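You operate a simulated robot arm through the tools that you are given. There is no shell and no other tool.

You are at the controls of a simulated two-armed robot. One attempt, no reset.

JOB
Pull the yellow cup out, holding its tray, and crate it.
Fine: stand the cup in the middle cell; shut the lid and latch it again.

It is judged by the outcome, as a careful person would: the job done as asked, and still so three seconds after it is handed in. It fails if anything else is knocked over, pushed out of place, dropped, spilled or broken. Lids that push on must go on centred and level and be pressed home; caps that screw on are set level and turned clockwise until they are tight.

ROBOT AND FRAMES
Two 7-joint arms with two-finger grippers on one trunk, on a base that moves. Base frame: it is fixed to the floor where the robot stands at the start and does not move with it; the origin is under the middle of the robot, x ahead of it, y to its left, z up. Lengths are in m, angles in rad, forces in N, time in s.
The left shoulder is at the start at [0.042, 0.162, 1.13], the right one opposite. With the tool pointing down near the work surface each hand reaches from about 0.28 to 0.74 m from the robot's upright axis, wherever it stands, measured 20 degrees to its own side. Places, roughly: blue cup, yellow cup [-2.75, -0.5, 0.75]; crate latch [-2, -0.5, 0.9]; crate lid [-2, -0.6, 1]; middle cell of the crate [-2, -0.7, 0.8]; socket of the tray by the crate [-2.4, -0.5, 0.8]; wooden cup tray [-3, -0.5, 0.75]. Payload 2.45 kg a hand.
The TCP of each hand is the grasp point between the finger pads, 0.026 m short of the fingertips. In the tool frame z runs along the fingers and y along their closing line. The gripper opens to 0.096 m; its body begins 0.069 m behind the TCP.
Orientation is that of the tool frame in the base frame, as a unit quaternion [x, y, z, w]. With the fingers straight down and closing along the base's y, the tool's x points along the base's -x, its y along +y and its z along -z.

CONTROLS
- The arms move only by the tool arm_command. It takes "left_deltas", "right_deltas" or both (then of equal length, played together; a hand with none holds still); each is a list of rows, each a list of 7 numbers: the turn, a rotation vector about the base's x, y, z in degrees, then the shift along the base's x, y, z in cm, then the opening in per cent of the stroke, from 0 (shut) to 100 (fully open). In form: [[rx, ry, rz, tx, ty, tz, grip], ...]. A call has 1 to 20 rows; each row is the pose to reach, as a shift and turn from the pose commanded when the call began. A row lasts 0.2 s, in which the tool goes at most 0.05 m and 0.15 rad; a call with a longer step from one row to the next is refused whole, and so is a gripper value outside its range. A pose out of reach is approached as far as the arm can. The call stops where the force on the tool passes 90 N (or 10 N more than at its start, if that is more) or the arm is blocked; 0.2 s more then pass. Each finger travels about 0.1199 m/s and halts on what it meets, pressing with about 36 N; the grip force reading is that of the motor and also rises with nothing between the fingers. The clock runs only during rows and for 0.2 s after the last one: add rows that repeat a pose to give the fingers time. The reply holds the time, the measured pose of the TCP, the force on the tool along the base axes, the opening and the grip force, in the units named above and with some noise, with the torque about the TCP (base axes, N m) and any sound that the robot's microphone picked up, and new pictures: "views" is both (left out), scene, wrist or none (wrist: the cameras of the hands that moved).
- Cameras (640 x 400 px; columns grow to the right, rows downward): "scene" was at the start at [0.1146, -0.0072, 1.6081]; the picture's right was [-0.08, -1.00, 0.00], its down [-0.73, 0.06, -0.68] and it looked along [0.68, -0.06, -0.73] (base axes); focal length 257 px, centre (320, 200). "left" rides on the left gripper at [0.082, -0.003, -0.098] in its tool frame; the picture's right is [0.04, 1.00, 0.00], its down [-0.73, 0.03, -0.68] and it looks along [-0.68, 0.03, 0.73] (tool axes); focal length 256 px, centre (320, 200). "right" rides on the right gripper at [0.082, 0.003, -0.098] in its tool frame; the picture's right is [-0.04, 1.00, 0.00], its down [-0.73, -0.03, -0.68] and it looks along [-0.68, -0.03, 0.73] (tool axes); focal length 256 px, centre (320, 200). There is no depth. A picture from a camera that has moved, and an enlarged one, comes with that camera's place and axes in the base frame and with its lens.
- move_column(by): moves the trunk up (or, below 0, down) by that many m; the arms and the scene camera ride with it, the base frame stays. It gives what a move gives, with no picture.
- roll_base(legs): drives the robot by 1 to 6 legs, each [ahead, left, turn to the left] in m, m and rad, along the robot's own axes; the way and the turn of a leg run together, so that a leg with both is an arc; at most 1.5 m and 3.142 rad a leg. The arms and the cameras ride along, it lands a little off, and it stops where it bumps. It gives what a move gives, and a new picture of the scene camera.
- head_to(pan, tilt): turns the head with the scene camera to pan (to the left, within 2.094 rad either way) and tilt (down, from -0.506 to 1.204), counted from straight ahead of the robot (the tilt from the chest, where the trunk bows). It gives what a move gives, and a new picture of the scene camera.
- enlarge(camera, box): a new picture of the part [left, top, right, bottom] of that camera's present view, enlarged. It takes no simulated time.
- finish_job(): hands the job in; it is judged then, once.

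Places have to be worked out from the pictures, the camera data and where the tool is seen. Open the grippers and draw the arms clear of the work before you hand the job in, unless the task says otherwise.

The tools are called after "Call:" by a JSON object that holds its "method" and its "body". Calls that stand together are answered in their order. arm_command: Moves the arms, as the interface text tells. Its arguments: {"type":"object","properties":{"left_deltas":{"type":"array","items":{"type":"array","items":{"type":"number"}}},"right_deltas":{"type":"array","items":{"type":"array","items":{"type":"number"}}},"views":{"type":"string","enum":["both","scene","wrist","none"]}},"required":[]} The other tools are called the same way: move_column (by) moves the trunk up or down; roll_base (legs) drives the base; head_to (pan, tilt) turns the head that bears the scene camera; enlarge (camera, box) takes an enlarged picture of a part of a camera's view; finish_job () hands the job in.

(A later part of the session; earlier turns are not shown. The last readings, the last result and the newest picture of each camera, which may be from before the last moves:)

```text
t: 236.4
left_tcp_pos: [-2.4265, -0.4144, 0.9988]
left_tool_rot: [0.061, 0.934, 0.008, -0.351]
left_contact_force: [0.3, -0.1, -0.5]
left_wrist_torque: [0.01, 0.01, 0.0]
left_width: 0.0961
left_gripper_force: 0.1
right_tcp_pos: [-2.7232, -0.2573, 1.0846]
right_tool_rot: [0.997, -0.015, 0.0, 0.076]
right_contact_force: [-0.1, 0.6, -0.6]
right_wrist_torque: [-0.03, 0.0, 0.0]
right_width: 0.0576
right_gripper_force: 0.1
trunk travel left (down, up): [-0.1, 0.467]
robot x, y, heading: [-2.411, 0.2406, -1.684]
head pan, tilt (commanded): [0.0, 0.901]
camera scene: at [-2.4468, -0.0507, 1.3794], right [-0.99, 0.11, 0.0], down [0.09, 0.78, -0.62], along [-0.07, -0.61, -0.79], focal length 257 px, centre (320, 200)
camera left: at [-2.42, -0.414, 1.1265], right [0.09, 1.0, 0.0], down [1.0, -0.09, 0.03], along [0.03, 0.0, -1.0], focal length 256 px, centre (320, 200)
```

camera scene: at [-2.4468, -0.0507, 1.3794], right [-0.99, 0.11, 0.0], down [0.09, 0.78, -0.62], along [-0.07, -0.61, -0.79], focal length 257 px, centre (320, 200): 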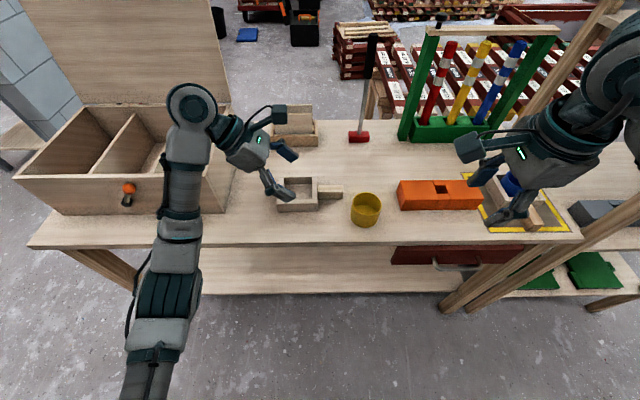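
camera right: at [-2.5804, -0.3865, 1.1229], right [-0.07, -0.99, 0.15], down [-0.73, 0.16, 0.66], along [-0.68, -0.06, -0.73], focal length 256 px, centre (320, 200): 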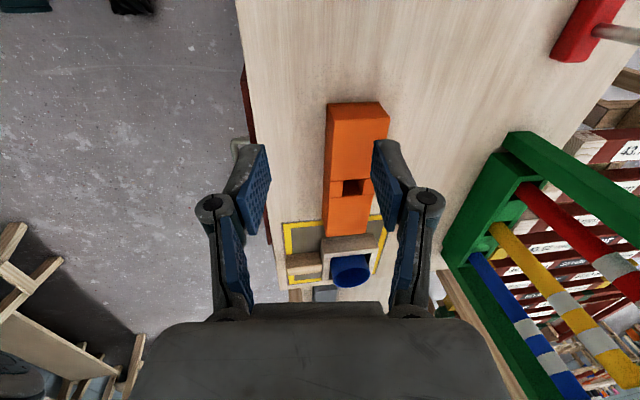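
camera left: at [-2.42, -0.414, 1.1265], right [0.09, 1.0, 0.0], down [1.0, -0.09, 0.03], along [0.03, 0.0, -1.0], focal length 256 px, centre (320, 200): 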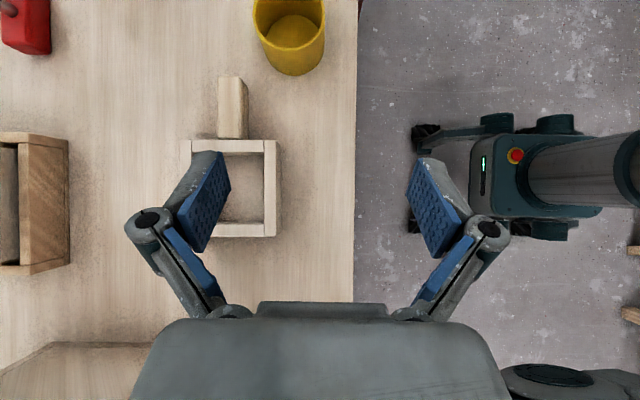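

The cup stands safely. I straighten the right hand to vertical, aligned with the crate, and bring it over the cup, while moving the left hand further away.

Call:
{"method": "arm_command", "body": {"left_deltas": [[0, 0, 0, 2, 0.5, 0.5, 90], [0, 0, 0, 4, 1, 1, 80], [0, 0, 0, 6, 1.5, 1.5, 80], [0, 0, 0, 8, 2, 2, 80], [0, 0, 0, 9, 3, 2, 80], [0, 0, 0, 9, 3, 2, 80], [0, 0, 0, 9, 3, 2, 80], [0, 0, 0, 9, 3, 2, 80]], "right_deltas": [[2, 0, -1, 2, -2, 0, 80], [4, 0, -2, 4, -5, -0.5, 100], [6, 0, -3, 6, -8, -2, 100], [8.9, 0, -4.3, 8, -11, -4, 100], [8.9, 0, -4.3, 10, -14, -6, 100], [8.9, 0, -4.3, 11.4, -16.5, -8.5, 100], [8.9, 0, -4.3, 11.4, -17.1, -11, 100], [8.9, 0, -4.3, 11.4, -17.1, -11, 100]], "views": "both"}}

```text
t: 238.2
left_tcp_pos: [-2.3367, -0.3858, 1.0181]
left_tool_rot: [0.06, 0.934, 0.006, -0.351]
left_contact_force: [0.4, -0.2, 0.6]
left_wrist_torque: [0.05, 0.0, 0.01]
left_width: 0.0769
left_gripper_force: 0.0
right_tcp_pos: [-2.608, -0.4288, 0.9769]
right_tool_rot: [0.999, -0.054, -0.004, -0.001]
right_contact_force: [-0.4, -0.7, -0.7]
right_wrist_torque: [0.01, 0.0, 0.02]
right_width: 0.0961
right_gripper_force: 0.1
trunk travel left (down, up): [-0.1, 0.467]
robot x, y, heading: [-2.4088, 0.2403, -1.679]
head pan, tilt (commanded): [0.0, 0.901]
camera scene: at [-2.4474, -0.0508, 1.3795], right [-0.99, 0.11, 0.0], down [0.09, 0.78, -0.62], along [-0.07, -0.61, -0.79], focal length 257 px, centre (320, 200)
camera right: at [-2.5273, -0.4396, 1.0748], right [-0.15, -0.99, 0.0], down [-0.72, 0.11, 0.68], along [-0.68, 0.1, -0.73], focal length 256 px, centre (320, 200)
camera left: at [-2.3307, -0.384, 1.1452], right [0.09, 1.0, 0.0], down [1.0, -0.09, 0.03], along [0.03, -0.01, -1.0], focal length 256 px, centre (320, 200)
```

scene: 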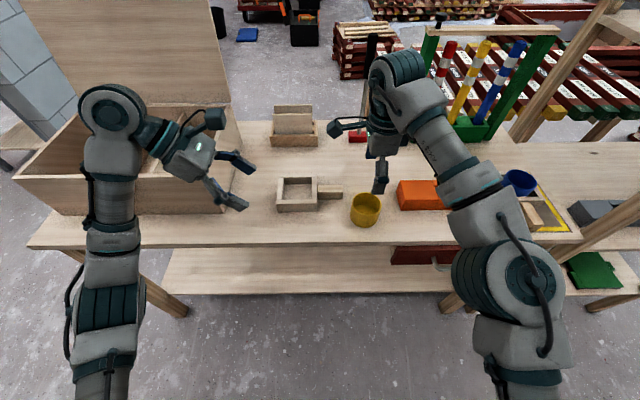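
right: 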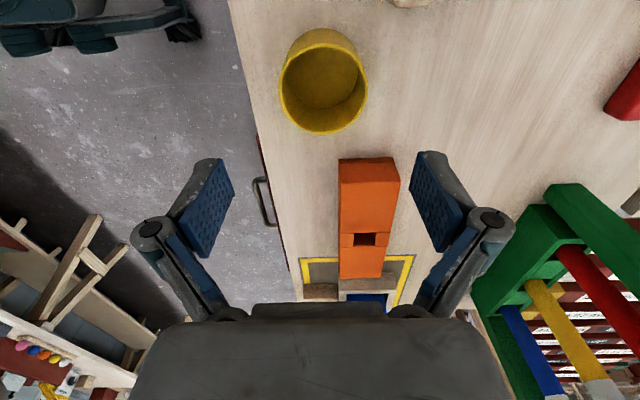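
left: 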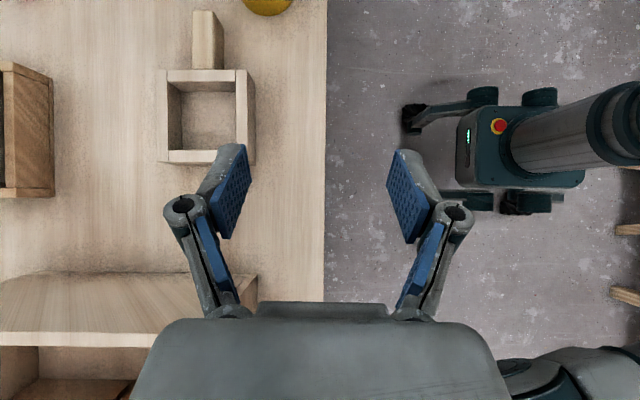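

The right hand is vertical and centred over the cup. I lower it around the cup.

Call:
{"method": "arm_command", "body": {"right_deltas": [[0, 0, 0, 0, -0.1, -2, 100], [0, 0, 0, 0, -0.1, -4, 100], [0, 0, 0, 0, -0.1, -6, 100], [0, 0, 0, 0, -0.1, -8, 100], [0, 0, 0, 0, -0.1, -10, 100], [0, 0, 0, 0, -0.1, -11.5, 100], [0, 0, 0, 0, -0.1, -12.5, 100], [0, 0, 0, 0, -0.1, -12.5, 100]], "views": "both"}}

Call:
{"method": "enlarge", "body": {"camera": "scene", "box": [280, 100, 460, 240]}}

```text
t: 240.0
left_tcp_pos: [-2.3334, -0.3845, 1.0186]
left_tool_rot: [0.061, 0.934, 0.008, -0.353]
left_contact_force: [0.6, -0.9, -0.6]
left_wrist_torque: [0.0, 0.03, 0.01]
left_width: 0.077
left_gripper_force: 0.0
right_tcp_pos: [-2.6073, -0.4282, 0.8503]
right_tool_rot: [0.999, -0.054, -0.003, 0.0]
right_contact_force: [-0.1, -0.3, -0.3]
right_wrist_torque: [-0.01, 0.01, 0.03]
right_width: 0.0961
right_gripper_force: 0.1
trunk travel left (down, up): [-0.1, 0.467]
robot x, y, heading: [-2.4115, 0.2394, -1.69]
head pan, tilt (commanded): [0.0, 0.901]
camera scene: at [-2.4449, -0.0516, 1.3793], right [-0.99, 0.11, 0.0], down [0.09, 0.78, -0.62], along [-0.07, -0.61, -0.79], focal length 257 px, centre (320, 200)
camera right: at [-2.5266, -0.4391, 0.9486], right [-0.15, -0.99, 0.0], down [-0.72, 0.11, 0.68], along [-0.68, 0.1, -0.73], focal length 256 px, centre (320, 200)
```

scene: 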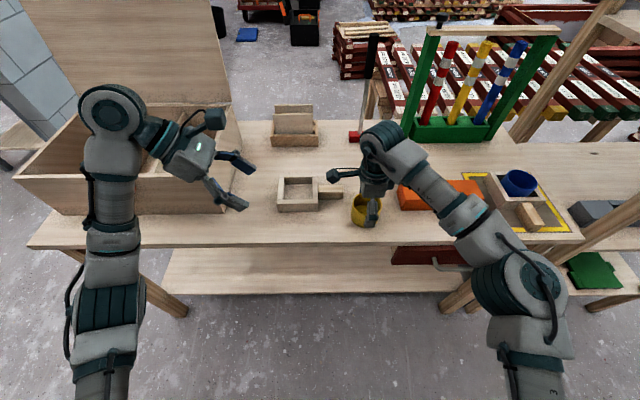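
right: 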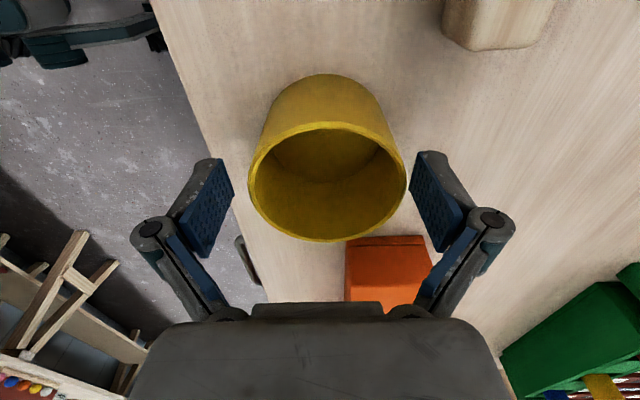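

```text
2.86 times, centred on (370, 170) of scene
camera zoom: at [-2.4449, -0.0516, 1.3793], right [-0.99, 0.11, 0.0], down [0.09, 0.78, -0.62], along [-0.07, -0.61, -0.79], focal length 735 px, centre (177, 286)
```

zoom: 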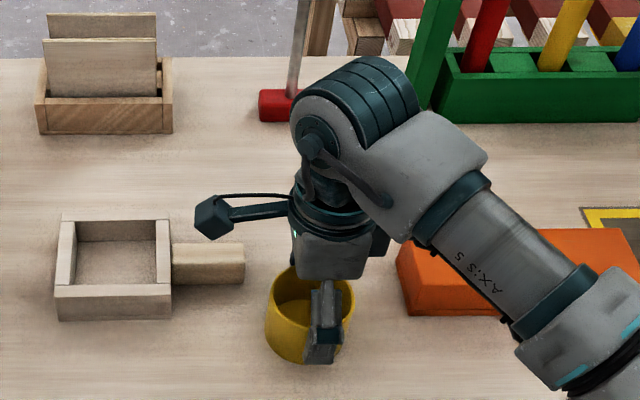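

The cup is between the right fingers. I close on it.

Call:
{"method": "arm_command", "body": {"right_deltas": [[0, 0, 0, -0.1, -0.1, 0, 95], [0, 0, 0, -0.1, -0.1, 0, 88], [0, 0, 0, -0.1, -0.1, 0, 82], [0, 0, 0, -0.1, -0.1, 0, 76], [0, 0, 0, -0.1, -0.1, 0, 70], [0, 0, 0, -0.1, -0.1, 0, 65], [0, 0, 0, -0.1, -0.1, 0, 65]], "views": "wrist"}}

```text
t: 241.6
left_tcp_pos: [-2.3337, -0.3852, 1.0178]
left_tool_rot: [0.06, 0.934, 0.007, -0.352]
left_contact_force: [0.5, 0.7, -0.1]
left_wrist_torque: [0.01, -0.02, 0.0]
left_width: 0.0769
left_gripper_force: 0.1
right_tcp_pos: [-2.6091, -0.4283, 0.8508]
right_tool_rot: [0.999, -0.053, -0.004, 0.0]
right_contact_force: [0.3, -1.2, 2.4]
right_wrist_torque: [0.0, -0.01, 0.01]
right_width: 0.0748
right_gripper_force: 36.0
trunk travel left (down, up): [-0.1, 0.467]
robot x, y, heading: [-2.4118, 0.2448, -1.687]
head pan, tilt (commanded): [0.0, 0.901]
camera right: at [-2.5272, -0.4401, 0.9486], right [-0.15, -0.99, 0.0], down [-0.72, 0.11, 0.68], along [-0.68, 0.1, -0.73], focal length 256 px, centre (320, 200)
```

right: 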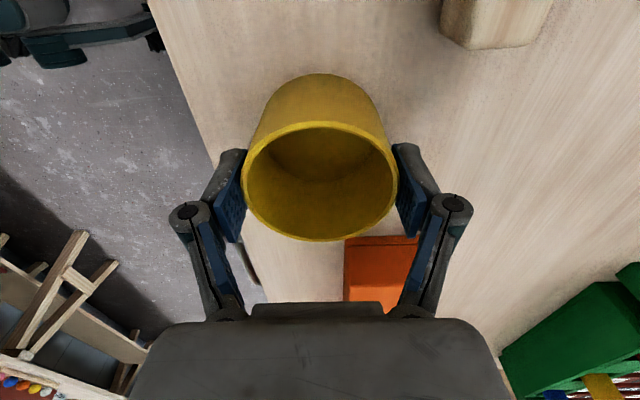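

The cup is held (7.48 cm). I lift it and draw it slightly toward the robot.

Call:
{"method": "arm_command", "body": {"right_deltas": [[0, 0, 0, 0, 0, 1, 65], [0, 0, 0, 0, 0, 2.5, 65], [0, 0, 0, 0, 0, 4.5, 65], [0, 0, 0, 0, 0.5, 6.5, 65], [0, 0, 0, 0, 1.2, 8.5, 65], [0, 0, 0, 0, 2, 10.5, 65], [0, 0, 0, 0, 3, 12.5, 65], [0, 0, 0, 0, 4, 14.5, 65], [0, 0, 0, 0, 5, 16.5, 65], [0, 0, 0, 0, 6, 18.5, 65], [0, 0, 0, 0, 7, 20.5, 65], [0, 0, 0, 0, 7, 20.5, 65]], "views": "both"}}

```text
t: 244.2
left_tcp_pos: [-2.3345, -0.3863, 1.0161]
left_tool_rot: [0.059, 0.934, 0.008, -0.352]
left_contact_force: [0.0, -0.4, 0.4]
left_wrist_torque: [0.01, 0.01, 0.02]
left_width: 0.0772
left_gripper_force: 0.0
right_tcp_pos: [-2.6087, -0.3602, 1.0557]
right_tool_rot: [0.999, -0.053, -0.004, -0.001]
right_contact_force: [0.4, 0.0, -0.4]
right_wrist_torque: [-0.03, -0.02, -0.01]
right_width: 0.0748
right_gripper_force: 35.9
trunk travel left (down, up): [-0.1, 0.467]
robot x, y, heading: [-2.4113, 0.2454, -1.68]
head pan, tilt (commanded): [0.0, 0.901]
camera scene: at [-2.4448, -0.0522, 1.379], right [-0.99, 0.11, 0.0], down [0.09, 0.78, -0.62], along [-0.07, -0.61, -0.79], focal length 257 px, centre (320, 200)
camera right: at [-2.5279, -0.3706, 1.1541], right [-0.15, -0.99, 0.0], down [-0.72, 0.1, 0.68], along [-0.68, 0.1, -0.73], focal length 256 px, centre (320, 200)
```

scene: 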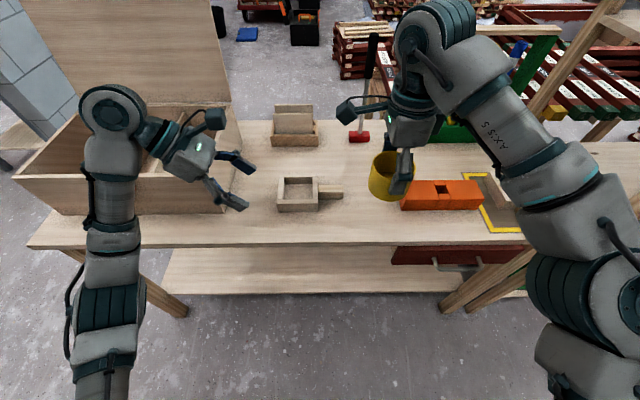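
right: 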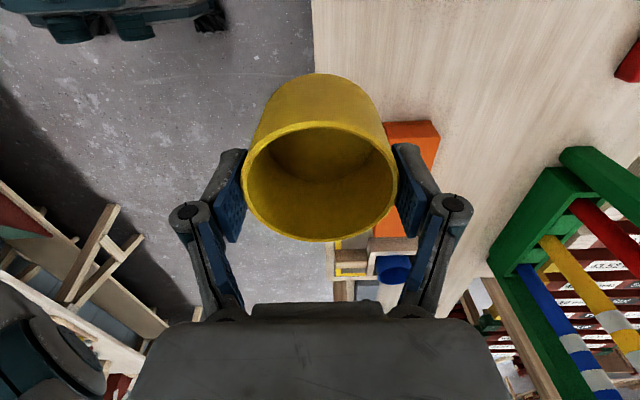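

The cup is up and clear. I raise the left hand a little, then slide the base about 0.6 m toward +x to face the crate.

Call:
{"method": "arm_command", "body": {"left_deltas": [[0, 0, 0, 0.5, 1.5, 1.5, 60], [0, 0, 0, 1, 3, 3, 40], [0, 0, 0, 1.5, 4.5, 4.5, 20], [0, 0, 0, 2, 6, 6, 20], [0, 0, 0, 2, 7, 6, 20]], "views": "none"}}

Call:
{"method": "roll_base", "body": {"legs": [[0.0, 0.6, 0.0]]}}

```text
t: 245.4
left_tcp_pos: [-2.3148, -0.316, 1.077]
left_tool_rot: [0.059, 0.934, 0.007, -0.352]
left_contact_force: [-0.4, -0.3, -0.2]
left_wrist_torque: [0.0, 0.01, -0.01]
left_width: 0.0194
left_gripper_force: 0.0
right_tcp_pos: [-2.6099, -0.3587, 1.0563]
right_tool_rot: [0.999, -0.053, -0.004, -0.001]
right_contact_force: [-0.1, -0.3, 0.2]
right_wrist_torque: [0.0, -0.03, 0.02]
right_width: 0.0748
right_gripper_force: 36.0
trunk travel left (down, up): [-0.1, 0.467]
robot x, y, heading: [-2.4098, 0.2422, -1.686]
head pan, tilt (commanded): [0.0, 0.901]
```

```text
t: 248.8
left_tcp_pos: [-1.7249, -0.3836, 1.0778]
left_tool_rot: [0.06, 0.934, 0.007, -0.351]
left_contact_force: [-0.6, 0.1, 0.3]
left_wrist_torque: [0.01, -0.01, 0.04]
left_width: 0.0193
left_gripper_force: 0.1
right_tcp_pos: [-2.0209, -0.4258, 1.0566]
right_tool_rot: [0.999, -0.053, -0.002, -0.001]
right_contact_force: [0.1, 0.5, 0.8]
right_wrist_torque: [-0.03, -0.04, -0.02]
right_width: 0.0747
right_gripper_force: 36.3
trunk travel left (down, up): [-0.1, 0.467]
robot x, y, heading: [-1.8184, 0.1762, -1.681]
head pan, tilt (commanded): [0.0, 0.901]
camera scene: at [-1.8539, -0.1181, 1.3794], right [-0.99, 0.11, 0.0], down [0.09, 0.78, -0.62], along [-0.07, -0.61, -0.79], focal length 257 px, centre (320, 200)
```

scene: 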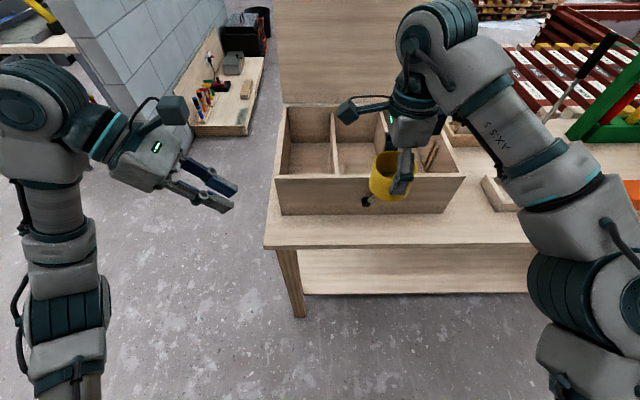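

The cup hangs right in front of the crate. I enlarge the crate to locate the middle cell precisely.

Call:
{"method": "enlarge", "body": {"camera": "scene", "box": [250, 80, 490, 230]}}

Call:
{"method": "enlarge", "body": {"camera": "right", "box": [0, 0, 640, 400]}}

```text
2.67 times, centred on (370, 155) of scene
camera zoom: at [-1.8539, -0.1181, 1.3794], right [-0.99, 0.11, 0.0], down [0.09, 0.78, -0.62], along [-0.07, -0.61, -0.79], focal length 686 px, centre (187, 320)
```

zoom: 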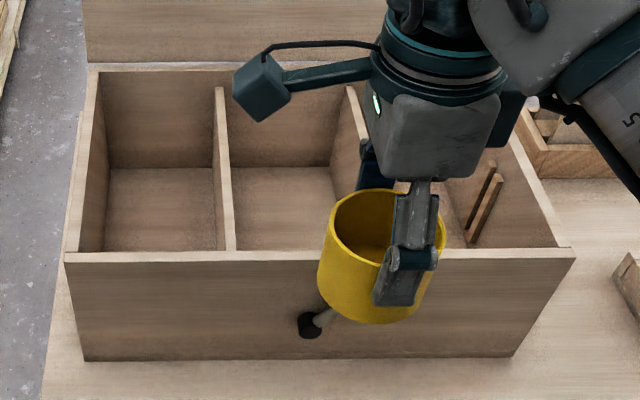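

```text
1.00 times, centred on (320, 200) of right (not enlarged: the box is as wide or as high as the picture)
camera zoom: at [-1.9387, -0.4369, 1.1546], right [-0.15, -0.99, 0.0], down [-0.72, 0.11, 0.68], along [-0.67, 0.1, -0.73], focal length 256 px, centre (320, 200)
```

zoom: 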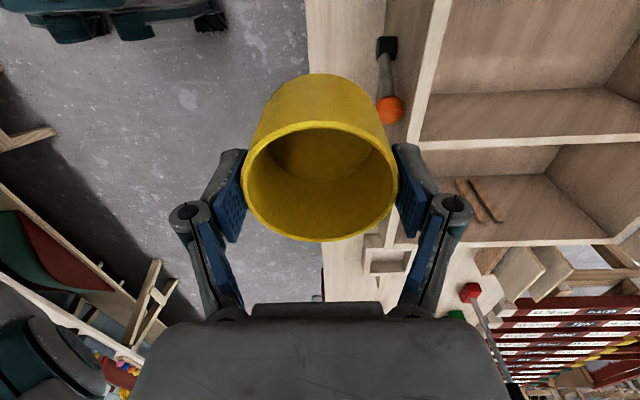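

The middle cell's centre works out at about (-2.0255, -0.656), 13.7 cm wide, with the rim at z 0.955 and dividers near 0.93. The cup's underside is at about 1.005, so I drive forward 0.19 m over the rim.

Call:
{"method": "roll_base", "body": {"legs": [[0.18, 0.02, 0.0]]}}

Call:
{"method": "arm_command", "body": {"left_deltas": [[0, 0, 0, 0, 0, 0, 20], [0, 0, 0, 0, 0, 0, 20], [0, 0, 0, 0, 0, 0, 20], [0, 0, 0, 0, 0, 0, 20], [0, 0, 0, 0, 0, 0, 20], [0, 0, 0, 0, 0, 0, 20], [0, 0, 0, 0, 0, 0, 20], [0, 0, 0, 0, 0, 0, 20], [0, 0, 0, 0, 0, 0, 20], [0, 0, 0, 0, 0, 0, 20]], "views": "both"}}

Call:
{"method": "enlarge", "body": {"camera": "right", "box": [0, 0, 640, 400]}}

```text
t: 250.3
left_tcp_pos: [-1.7224, -0.5572, 1.0809]
left_tool_rot: [0.06, 0.934, 0.005, -0.351]
left_contact_force: [1.3, 0.1, 0.0]
left_wrist_torque: [-0.01, -0.01, 0.01]
left_width: 0.0193
left_gripper_force: 0.0
right_tcp_pos: [-2.0168, -0.6005, 1.06]
right_tool_rot: [0.999, -0.053, -0.004, 0.001]
right_contact_force: [-0.3, 0.5, -0.6]
right_wrist_torque: [0.04, 0.02, -0.01]
right_width: 0.0748
right_gripper_force: 36.0
trunk travel left (down, up): [-0.1, 0.467]
robot x, y, heading: [-1.8232, -0.0023, -1.685]
head pan, tilt (commanded): [0.0, 0.901]
camera scene: at [-1.8515, -0.2982, 1.3794], right [-0.99, 0.11, 0.0], down [0.09, 0.78, -0.62], along [-0.07, -0.61, -0.79], focal length 257 px, centre (320, 200)
```

scene: 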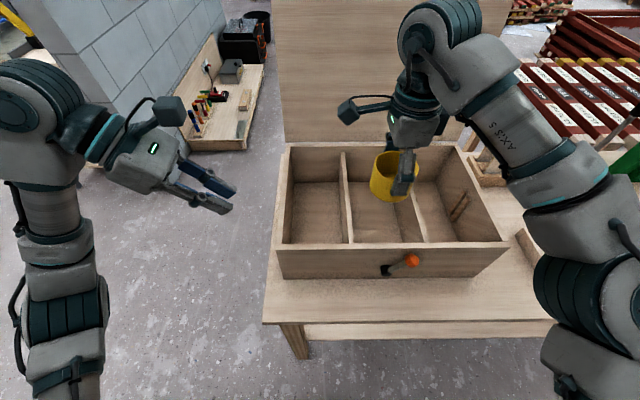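

```text
t: 252.5
left_tcp_pos: [-1.7213, -0.5517, 1.084]
left_tool_rot: [0.062, 0.934, 0.003, -0.352]
left_contact_force: [0.1, 0.6, 0.6]
left_wrist_torque: [0.01, -0.01, -0.04]
left_width: 0.0194
left_gripper_force: 0.1
right_tcp_pos: [-2.0172, -0.5945, 1.0641]
right_tool_rot: [0.999, -0.054, -0.004, 0.006]
right_contact_force: [0.4, -1.1, 0.3]
right_wrist_torque: [0.01, -0.01, 0.0]
right_width: 0.0751
right_gripper_force: 36.1
trunk travel left (down, up): [-0.1, 0.467]
robot x, y, heading: [-1.8207, -0.004, -1.684]
head pan, tilt (commanded): [0.0, 0.901]
camera scene: at [-1.8516, -0.2979, 1.3794], right [-0.99, 0.11, 0.0], down [0.09, 0.78, -0.62], along [-0.07, -0.61, -0.79], focal length 257 px, centre (320, 200)
camera left: at [-1.7166, -0.5491, 1.2107], right [0.09, 1.0, -0.01], down [1.0, -0.09, 0.03], along [0.03, -0.02, -1.0], focal length 256 px, centre (320, 200)
```

scene: 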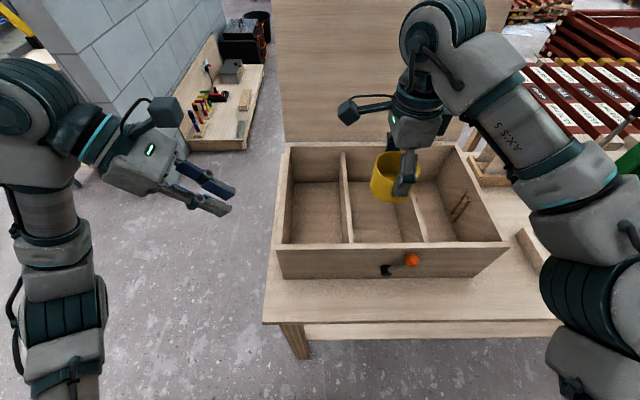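
left: 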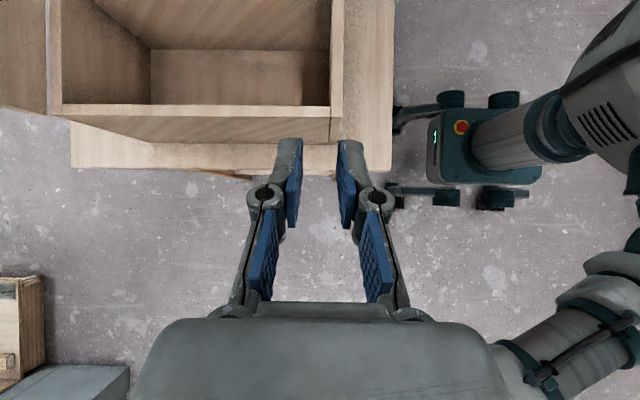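

```text
1.00 times, centred on (320, 200) of right (not enlarged: the box is as wide or as high as the picture)
camera zoom: at [-1.9354, -0.6053, 1.1626], right [-0.15, -0.99, 0.01], down [-0.72, 0.11, 0.68], along [-0.68, 0.09, -0.73], focal length 256 px, centre (320, 200)
```

zoom: 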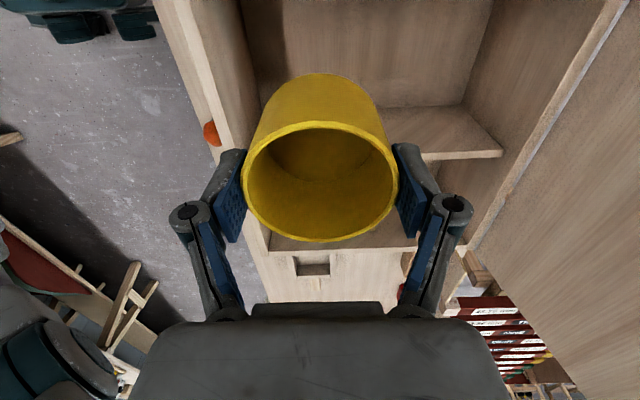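

The scene camera now looks well down into the crate. I enlarge to place the cup against the dividers.

Call:
{"method": "enlarge", "body": {"camera": "scene", "box": [265, 130, 515, 290]}}

```text
2.50 times, centred on (390, 210) of scene
camera zoom: at [-1.8516, -0.2979, 1.3794], right [-0.99, 0.11, 0.0], down [0.09, 0.78, -0.62], along [-0.07, -0.61, -0.79], focal length 643 px, centre (145, 175)
```

zoom: 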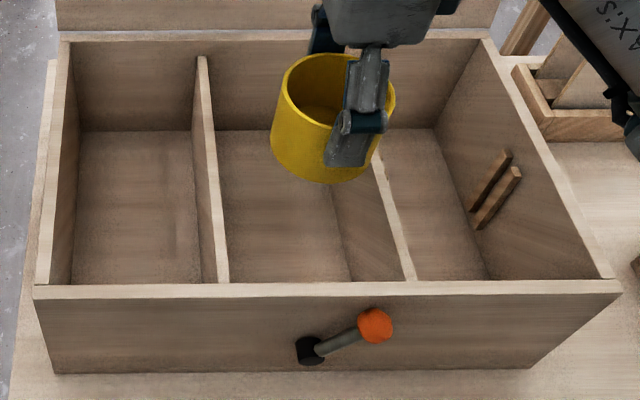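

The dividers sit at x about -1.952 and -2.096 at the cell's middle, so the cell centre is (-2.024, -0.656). I move the cup there and begin lowering.

Call:
{"method": "arm_command", "body": {"right_deltas": [[0, 0, 0, -0.2, -1.5, 0, 65], [0, 0, 0, -0.4, -3, 0, 65], [0, 0, 0, -0.6, -4.5, -0.5, 65], [0, 0, 0, -0.65, -6.1, -1.5, 65], [0, 0, 0, -0.65, -6.1, -3.5, 65], [0, 0, 0, -0.65, -6.1, -5.5, 65], [0, 0, 0, -0.65, -6.1, -5.5, 65], [0, 0, 0, -0.65, -6.1, -5.5, 65]], "views": "both"}}

Call:
{"method": "enlarge", "body": {"camera": "scene", "box": [265, 130, 515, 290]}}

```text
t: 254.3
left_tcp_pos: [-1.7195, -0.551, 1.0826]
left_tool_rot: [0.062, 0.934, 0.002, -0.352]
left_contact_force: [-0.8, 0.2, -0.5]
left_wrist_torque: [0.0, 0.04, -0.01]
left_width: 0.0191
left_gripper_force: 0.2
right_tcp_pos: [-2.0223, -0.6569, 1.0095]
right_tool_rot: [0.999, -0.053, -0.004, 0.005]
right_contact_force: [0.5, -0.2, -0.3]
right_wrist_torque: [-0.01, -0.02, -0.02]
right_width: 0.0747
right_gripper_force: 35.8
right hand out of reach, approached as far as the arm can: row 4
trunk travel left (down, up): [-0.1, 0.467]
robot x, y, heading: [-1.8189, -0.0042, -1.683]
head pan, tilt (commanded): [0.0, 0.901]
camera scene: at [-1.8502, -0.2981, 1.3794], right [-0.99, 0.11, 0.0], down [0.09, 0.78, -0.62], along [-0.07, -0.61, -0.79], focal length 257 px, centre (320, 200)
camera right: at [-1.94, -0.6666, 1.1077], right [-0.15, -0.99, 0.01], down [-0.72, 0.11, 0.68], along [-0.68, 0.09, -0.73], focal length 256 px, centre (320, 200)
```

scene: 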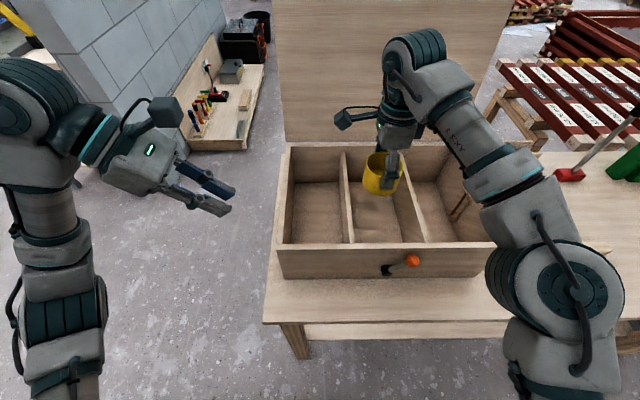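
right: 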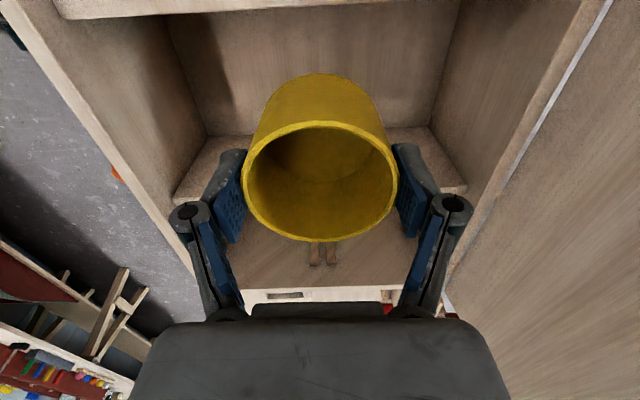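

```text
2.50 times, centred on (390, 210) of scene
camera zoom: at [-1.8502, -0.2981, 1.3794], right [-0.99, 0.11, 0.0], down [0.09, 0.78, -0.62], along [-0.07, -0.61, -0.79], focal length 643 px, centre (145, 175)
```

zoom: 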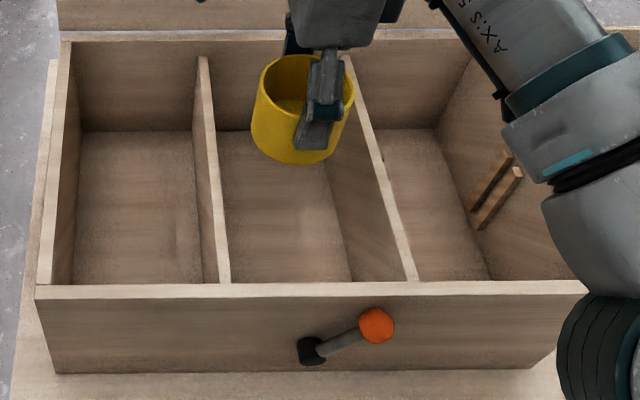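

The cup is centred over the middle cell. I lower it in stages, watching the elbow against the crate.

Call:
{"method": "arm_command", "body": {"right_deltas": [[0, 0, 0, 0, 0, -1.5, 65], [0, 0, 0, 0, 0, -3, 65], [0, 0, 0, 0, 0, -4.5, 65], [0, 0, 0, 0, 0, -6, 65], [0, 0, 0, 0, 0, -7.5, 65], [0, 0, 0, -0.1, 0, -9, 65], [0, 0, 0, -0.1, 0, -10.5, 65], [0, 0, 0, -0.1, 0, -10.5, 65]], "views": "both"}}

Call:
{"method": "enlarge", "body": {"camera": "scene", "box": [265, 130, 515, 290]}}

```text
t: 256.1
left_tcp_pos: [-1.7215, -0.5514, 1.0842]
left_tool_rot: [0.061, 0.934, 0.001, -0.351]
left_contact_force: [1.2, 0.4, -0.4]
left_wrist_torque: [0.0, 0.02, 0.0]
left_width: 0.0192
left_gripper_force: 0.0
right_tcp_pos: [-2.0248, -0.6553, 0.9038]
right_tool_rot: [0.999, -0.054, -0.004, 0.005]
right_contact_force: [-0.2, -0.1, 0.3]
right_wrist_torque: [0.04, 0.01, -0.01]
right_width: 0.0747
right_gripper_force: 35.8
trunk travel left (down, up): [-0.1, 0.467]
robot x, y, heading: [-1.8166, -0.0041, -1.686]
head pan, tilt (commanded): [0.0, 0.901]
camera scene: at [-1.8518, -0.2979, 1.3794], right [-0.99, 0.11, 0.0], down [0.09, 0.78, -0.62], along [-0.07, -0.61, -0.79], focal length 257 px, centre (320, 200)
camera right: at [-1.9429, -0.6654, 1.0031], right [-0.15, -0.99, 0.01], down [-0.72, 0.11, 0.68], along [-0.68, 0.09, -0.73], focal length 256 px, centre (320, 200)
```

scene: 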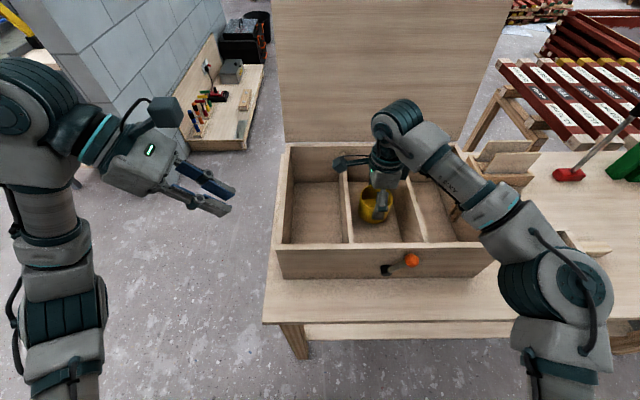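
right: 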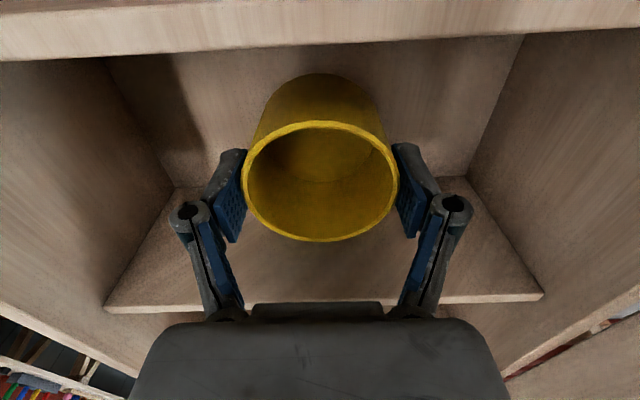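

```text
2.50 times, centred on (390, 210) of scene
camera zoom: at [-1.8518, -0.2979, 1.3794], right [-0.99, 0.11, 0.0], down [0.09, 0.78, -0.62], along [-0.07, -0.61, -0.79], focal length 643 px, centre (145, 175)
```

zoom: 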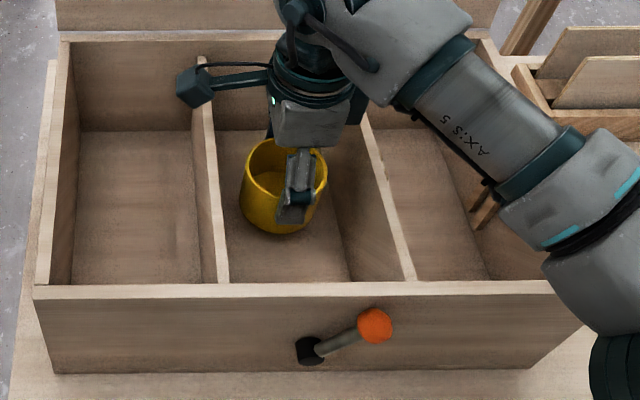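

Nearly there: about 4 cm to the cell floor. I lower 2.5 cm and check forces and arm clearance.

Call:
{"method": "arm_command", "body": {"right_deltas": [[0, 0, 0, 0, 0, -0.8, 65], [0, 0, 0, 0, 0, -1.6, 65], [0, 0, 0, 0, 0, -2.5, 65], [0, 0, 0, 0, 0, -2.5, 65]], "views": "scene"}}

Call:
{"method": "arm_command", "body": {"right_deltas": [[0, 0, 0, 0, 0, -0.4, 65], [0, 0, 0, 0, 0, -0.8, 65], [0, 0, 0, 0, 0, -0.8, 65]], "views": "none"}}

```text
t: 257.1
left_tcp_pos: [-1.722, -0.5507, 1.0836]
left_tool_rot: [0.061, 0.934, 0.001, -0.352]
left_contact_force: [0.5, 0.6, 0.5]
left_wrist_torque: [0.0, 0.0, 0.0]
left_width: 0.0194
left_gripper_force: 0.0
right_tcp_pos: [-2.0241, -0.6563, 0.8784]
right_tool_rot: [0.999, -0.053, -0.003, 0.004]
right_contact_force: [-0.4, 0.2, -0.4]
right_wrist_torque: [-0.02, -0.03, 0.03]
right_width: 0.0745
right_gripper_force: 35.9
trunk travel left (down, up): [-0.1, 0.467]
robot x, y, heading: [-1.8147, -0.004, -1.681]
head pan, tilt (commanded): [0.0, 0.901]
camera scene: at [-1.8518, -0.298, 1.3794], right [-0.99, 0.11, 0.0], down [0.09, 0.78, -0.62], along [-0.07, -0.61, -0.79], focal length 257 px, centre (320, 200)
```

scene: 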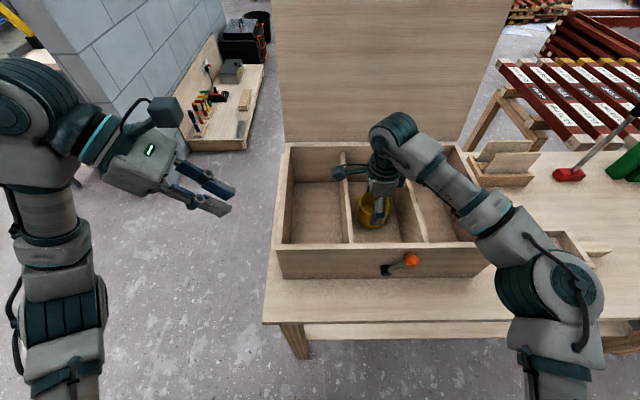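

```text
t: 257.9
left_tcp_pos: [-1.721, -0.5521, 1.0832]
left_tool_rot: [0.062, 0.934, 0.003, -0.352]
left_contact_force: [-0.2, 0.2, 1.0]
left_wrist_torque: [0.03, 0.02, 0.01]
left_width: 0.0192
left_gripper_force: 0.0
right_tcp_pos: [-2.0248, -0.6556, 0.8713]
right_tool_rot: [0.999, -0.053, -0.003, 0.004]
right_contact_force: [-0.6, 0.7, -0.5]
right_wrist_torque: [-0.03, 0.0, 0.02]
right_width: 0.0751
right_gripper_force: 36.1
trunk travel left (down, up): [-0.1, 0.467]
robot x, y, heading: [-1.8169, -0.0054, -1.681]
head pan, tilt (commanded): [0.0, 0.901]
```

Still free-hanging (-0.5 N). I go on in 3 mm steps to feel the floor.

Call:
{"method": "arm_command", "body": {"right_deltas": [[0, 0, 0, 0, 0, -0.2, 65], [0, 0, 0, 0, 0, -0.4, 65], [0, 0, 0, 0, 0, -0.4, 65]], "views": "none"}}

Call:
{"method": "arm_command", "body": {"right_deltas": [[0, 0, 0, 0, 0, -0.15, 65], [0, 0, 0, 0, 0, -0.3, 65], [0, 0, 0, 0, 0, -0.3, 65]], "views": "none"}}

```text
t: 258.7
left_tcp_pos: [-1.7218, -0.5508, 1.0835]
left_tool_rot: [0.062, 0.934, 0.002, -0.352]
left_contact_force: [-0.9, -0.2, 0.0]
left_wrist_torque: [0.03, -0.02, -0.01]
left_width: 0.0192
left_gripper_force: 0.0
right_tcp_pos: [-2.024, -0.6555, 0.8665]
right_tool_rot: [0.999, -0.053, -0.004, 0.005]
right_contact_force: [-0.8, 0.1, -1.2]
right_wrist_torque: [0.03, 0.01, 0.02]
right_width: 0.0749
right_gripper_force: 35.8
trunk travel left (down, up): [-0.1, 0.467]
robot x, y, heading: [-1.8185, -0.0073, -1.684]
head pan, tilt (commanded): [0.0, 0.901]
```

```text
t: 259.5
left_tcp_pos: [-1.7222, -0.5512, 1.0841]
left_tool_rot: [0.061, 0.934, 0.002, -0.352]
left_contact_force: [-0.5, 0.0, 0.2]
left_wrist_torque: [0.0, -0.01, -0.03]
left_width: 0.0193
left_gripper_force: 0.0
right_tcp_pos: [-2.0248, -0.6547, 0.864]
right_tool_rot: [0.999, -0.053, -0.003, 0.004]
right_contact_force: [0.4, 0.0, -0.4]
right_wrist_torque: [0.02, -0.01, 0.0]
right_width: 0.0749
right_gripper_force: 36.0
trunk travel left (down, up): [-0.1, 0.467]
robot x, y, heading: [-1.8224, -0.0042, -1.684]
head pan, tilt (commanded): [0.0, 0.901]
```

Bottom at about 0.813 and no contact yet; I continue with small steps.

Call:
{"method": "arm_command", "body": {"right_deltas": [[0, 0, 0, 0, 0, -0.15, 65], [0, 0, 0, 0, 0, -0.3, 65], [0, 0, 0, 0, 0, -0.3, 65]], "views": "none"}}

Call:
{"method": "arm_command", "body": {"right_deltas": [[0, 0, 0, 0, 0, -0.15, 65], [0, 0, 0, 0, 0, -0.3, 65], [0, 0, 0, 0, 0, -0.3, 65]], "views": "wrist"}}

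```text
t: 260.3
left_tcp_pos: [-1.7226, -0.55, 1.0839]
left_tool_rot: [0.062, 0.934, 0.001, -0.352]
left_contact_force: [-0.1, 0.5, 0.0]
left_wrist_torque: [0.0, -0.02, 0.02]
left_width: 0.0191
left_gripper_force: 0.1
right_tcp_pos: [-2.0258, -0.6555, 0.863]
right_tool_rot: [0.999, -0.053, -0.003, 0.006]
right_contact_force: [-1.1, -5.3, 14.1]
right_wrist_torque: [0.27, 0.12, 0.04]
right_width: 0.0752
right_gripper_force: 36.2
trunk travel left (down, up): [-0.1, 0.467]
robot x, y, heading: [-1.8186, -0.008, -1.686]
head pan, tilt (commanded): [0.0, 0.901]
```

```text
t: 261.1
left_tcp_pos: [-1.7207, -0.551, 1.0842]
left_tool_rot: [0.062, 0.934, 0.001, -0.352]
left_contact_force: [0.6, 1.0, 0.0]
left_wrist_torque: [0.0, 0.01, 0.01]
left_width: 0.0189
left_gripper_force: 0.1
right_tcp_pos: [-2.0231, -0.6546, 0.8596]
right_tool_rot: [0.999, -0.054, -0.003, 0.006]
right_contact_force: [-1.5, -8.7, 23.7]
right_wrist_torque: [-0.27, 0.03, -0.07]
right_width: 0.0749
right_gripper_force: 36.3
trunk travel left (down, up): [-0.1, 0.467]
robot x, y, heading: [-1.8151, -0.004, -1.684]
head pan, tilt (commanded): [0.0, 0.901]
camera right: at [-1.9427, -0.6646, 0.9578], right [-0.15, -0.99, 0.01], down [-0.72, 0.11, 0.68], along [-0.68, 0.09, -0.73], focal length 256 px, centre (320, 200)
```

right: 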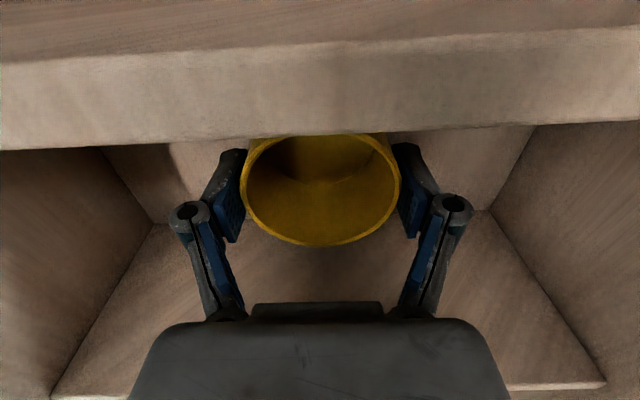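

The cup is standing on the cell floor (24 N). I relax 3 mm, open the fingers and lift the hand straight out.

Call:
{"method": "arm_command", "body": {"right_deltas": [[0, 0, 0, 0, 0, 0.35, 65], [0, 0, 0, 0, 0, 0.35, 75], [0, 0, 0, 0, 0, 0.35, 85], [0, 0, 0, 0, 0, 0.35, 100], [0, 0, 0, 0, 0, 0.35, 100], [0, 0, 0, 0, 0, 1.5, 100], [0, 0, 0, 0, 0, 3, 100], [0, 0, 0, 0, 0, 5, 100], [0, 0, 0, 0, 0, 7.5, 100], [0, 0, 0, 0, 0, 10, 100], [0, 0, 0, 0, 0, 13, 100], [0, 0, 0, 0, 0.5, 16, 100], [0, 0, 0, 0, 2, 19, 100], [0, 0, 0, 0, 2, 19, 100]], "views": "both"}}

Call:
{"method": "enlarge", "body": {"camera": "scene", "box": [265, 130, 515, 290]}}

```text
t: 264.1
left_tcp_pos: [-1.7222, -0.5523, 1.0832]
left_tool_rot: [0.06, 0.934, 0.002, -0.352]
left_contact_force: [-0.4, -0.5, 0.4]
left_wrist_torque: [0.02, 0.03, -0.02]
left_width: 0.0193
left_gripper_force: 0.0
right_tcp_pos: [-2.025, -0.6384, 1.0473]
right_tool_rot: [0.999, -0.052, -0.004, 0.004]
right_contact_force: [0.4, -0.7, -0.4]
right_wrist_torque: [0.03, 0.03, 0.0]
right_width: 0.096
right_gripper_force: 0.0
trunk travel left (down, up): [-0.1, 0.467]
robot x, y, heading: [-1.8167, -0.0055, -1.684]
head pan, tilt (commanded): [0.0, 0.901]
camera scene: at [-1.8516, -0.2991, 1.3789], right [-0.99, 0.11, 0.0], down [0.09, 0.78, -0.61], along [-0.07, -0.61, -0.79], focal length 257 px, centre (320, 200)
camera right: at [-1.944, -0.6487, 1.1468], right [-0.14, -0.99, 0.01], down [-0.72, 0.11, 0.68], along [-0.68, 0.09, -0.73], focal length 256 px, centre (320, 200)
```

scene: 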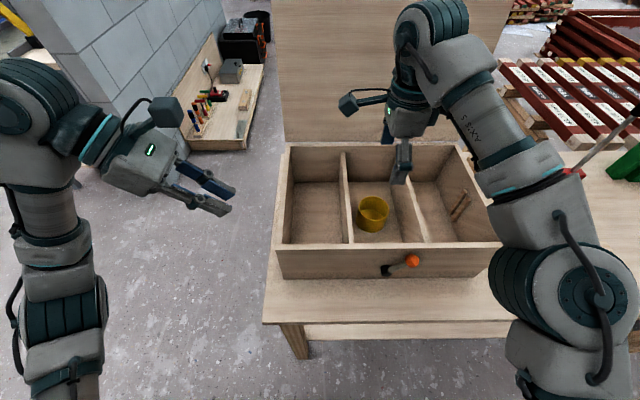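
right: 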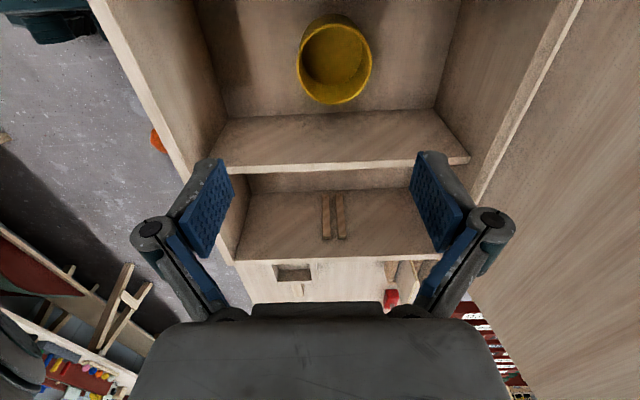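

```text
2.50 times, centred on (390, 210) of scene
camera zoom: at [-1.8516, -0.2991, 1.3789], right [-0.99, 0.11, 0.0], down [0.09, 0.78, -0.61], along [-0.07, -0.61, -0.79], focal length 643 px, centre (145, 175)
```

zoom: 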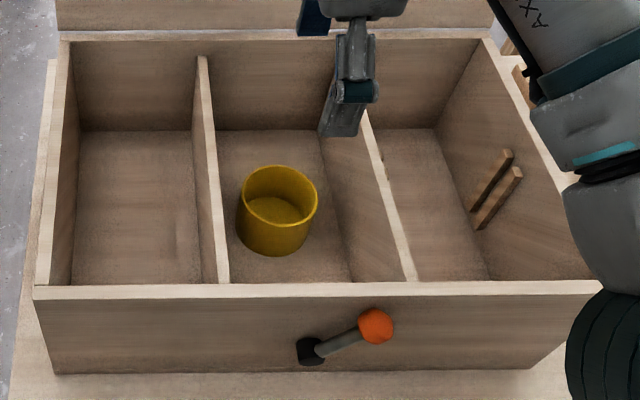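

The yellow cup stands in the middle cell. To close the lid I plan to cage its left edge with the left hand pointing inward and swing it down about the hinge; first I look down to check how close my chest is to the table.

Call:
{"method": "head_to", "body": {"pan": 0.0, "tilt": 1.2}}

Call:
{"method": "head_to", "body": {"pan": 0.35, "tilt": 0.6}}

```text
t: 264.9
left_tcp_pos: [-1.7223, -0.5513, 1.0847]
left_tool_rot: [0.062, 0.934, 0.002, -0.352]
left_contact_force: [0.3, -0.1, 0.5]
left_wrist_torque: [0.03, 0.02, 0.03]
left_width: 0.0191
left_gripper_force: 0.1
right_tcp_pos: [-2.0245, -0.6369, 1.049]
right_tool_rot: [0.999, -0.053, -0.004, 0.004]
right_contact_force: [-0.2, -0.4, 0.0]
right_wrist_torque: [0.01, -0.03, 0.03]
right_width: 0.0962
right_gripper_force: 0.0
trunk travel left (down, up): [-0.1, 0.467]
robot x, y, heading: [-1.8207, -0.0054, -1.688]
head pan, tilt (commanded): [0.0, 1.201]
camera scene: at [-1.8492, -0.2783, 1.3598], right [-0.99, 0.11, 0.0], down [0.1, 0.93, -0.36], along [-0.04, -0.35, -0.93], focal length 257 px, centre (320, 200)
```

scene: 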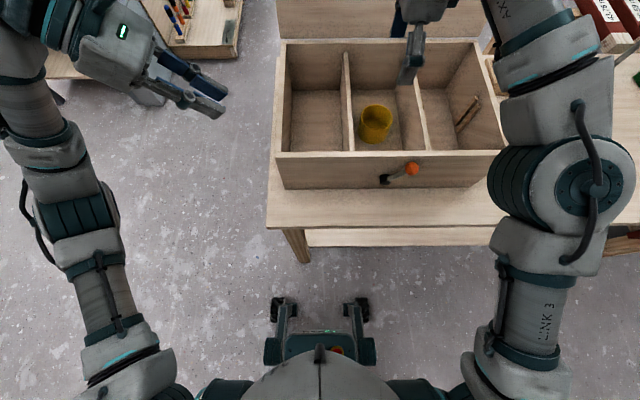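

```text
t: 265.9
left_tcp_pos: [-1.7223, -0.5506, 1.0837]
left_tool_rot: [0.061, 0.934, 0.002, -0.352]
left_contact_force: [-0.6, 0.5, 0.2]
left_wrist_torque: [0.0, 0.0, 0.03]
left_width: 0.0192
left_gripper_force: 0.1
right_tcp_pos: [-2.0245, -0.6378, 1.0489]
right_tool_rot: [0.999, -0.053, -0.004, 0.005]
right_contact_force: [-0.8, 0.4, 0.1]
right_wrist_torque: [0.03, 0.0, 0.01]
right_width: 0.0956
right_gripper_force: 0.0
trunk travel left (down, up): [-0.1, 0.467]
robot x, y, heading: [-1.8177, -0.0062, -1.68]
head pan, tilt (commanded): [0.351, 0.6]
camera scene: at [-1.8221, -0.3091, 1.404], right [-0.97, -0.24, 0.0], down [-0.13, 0.56, -0.82], along [0.19, -0.8, -0.57], focal length 257 px, centre (320, 200)
```

scene: 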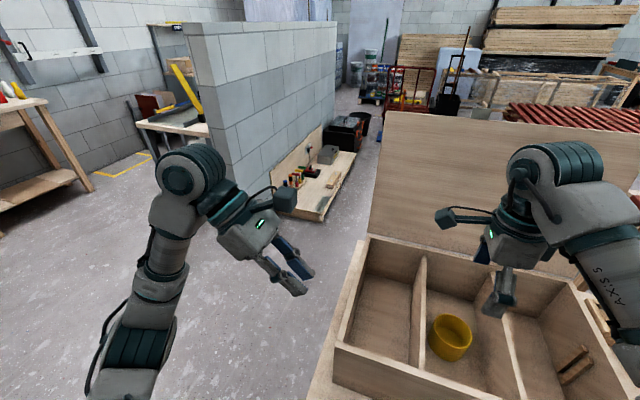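

The chest is 0.2 m behind the table edge, so there is room. I first draw the right hand back out of the lid's way.

Call:
{"method": "arm_command", "body": {"right_deltas": [[0, 0, 0, 0, 2, 2, 80], [0, 0, 0, -1, 5, 4, 60], [0, 0, 0, -2.5, 8.5, 5, 40], [0, 0, 0, -4, 12, 5, 30], [0, 0, 0, -6, 15.5, 5, 30], [0, 0, 0, -8, 19, 5, 30], [0, 0, 0, -10, 21.5, 5, 30], [0, 0, 0, -11, 21.5, 5, 30]], "views": "scene"}}

Call:
{"method": "roll_base", "body": {"legs": [[0.05, 0.1, 0.0]]}}

```text
t: 267.7
left_tcp_pos: [-1.7226, -0.5515, 1.0828]
left_tool_rot: [0.061, 0.935, 0.002, -0.35]
left_contact_force: [0.2, -1.1, 0.2]
left_wrist_torque: [0.01, 0.02, -0.03]
left_width: 0.019
left_gripper_force: 0.1
right_tcp_pos: [-2.1352, -0.4225, 1.0932]
right_tool_rot: [0.999, -0.053, -0.002, 0.005]
right_contact_force: [-0.9, -0.8, -0.1]
right_wrist_torque: [0.01, 0.01, -0.03]
right_width: 0.0287
right_gripper_force: 0.1
right hand out of reach, approached as far as the arm can: row 8
trunk travel left (down, up): [-0.1, 0.467]
robot x, y, heading: [-1.8195, -0.0061, -1.684]
head pan, tilt (commanded): [0.351, 0.6]
camera scene: at [-1.8243, -0.3082, 1.4041], right [-0.97, -0.24, 0.0], down [-0.13, 0.55, -0.82], along [0.2, -0.8, -0.57], focal length 257 px, centre (320, 200)
```

scene: 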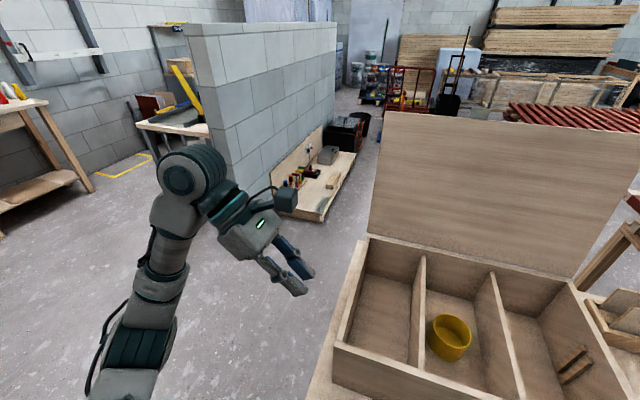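

```text
t: 268.9
left_tcp_pos: [-1.6652, -0.6089, 1.0872]
left_tool_rot: [0.063, 0.939, 0.001, -0.337]
left_contact_force: [-2.5, 0.0, 0.4]
left_wrist_torque: [-0.05, -0.13, -0.01]
left_width: 0.0193
left_gripper_force: 0.1
right_tcp_pos: [-2.076, -0.4812, 1.0856]
right_tool_rot: [0.998, -0.054, 0.014, 0.007]
right_contact_force: [-1.7, -0.2, 0.2]
right_wrist_torque: [-0.01, -0.23, -0.02]
right_width: 0.0288
right_gripper_force: 0.0
trunk travel left (down, up): [-0.1, 0.467]
robot x, y, heading: [-1.734, -0.0692, -1.678]
head pan, tilt (commanded): [0.351, 0.6]
camera scene: at [-1.7791, -0.365, 1.4044], right [-0.97, -0.24, -0.03], down [-0.11, 0.55, -0.83], along [0.21, -0.8, -0.56], focal length 257 px, centre (320, 200)
```

scene: 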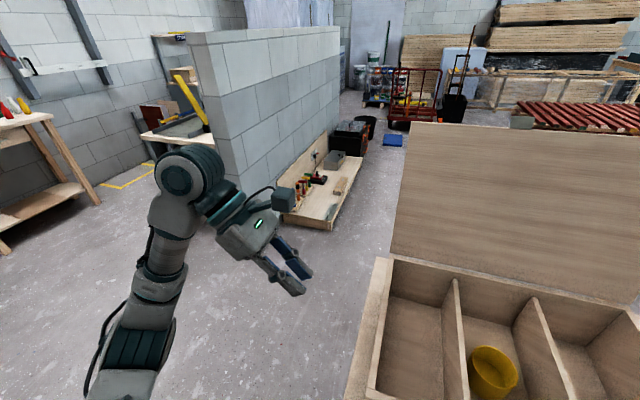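

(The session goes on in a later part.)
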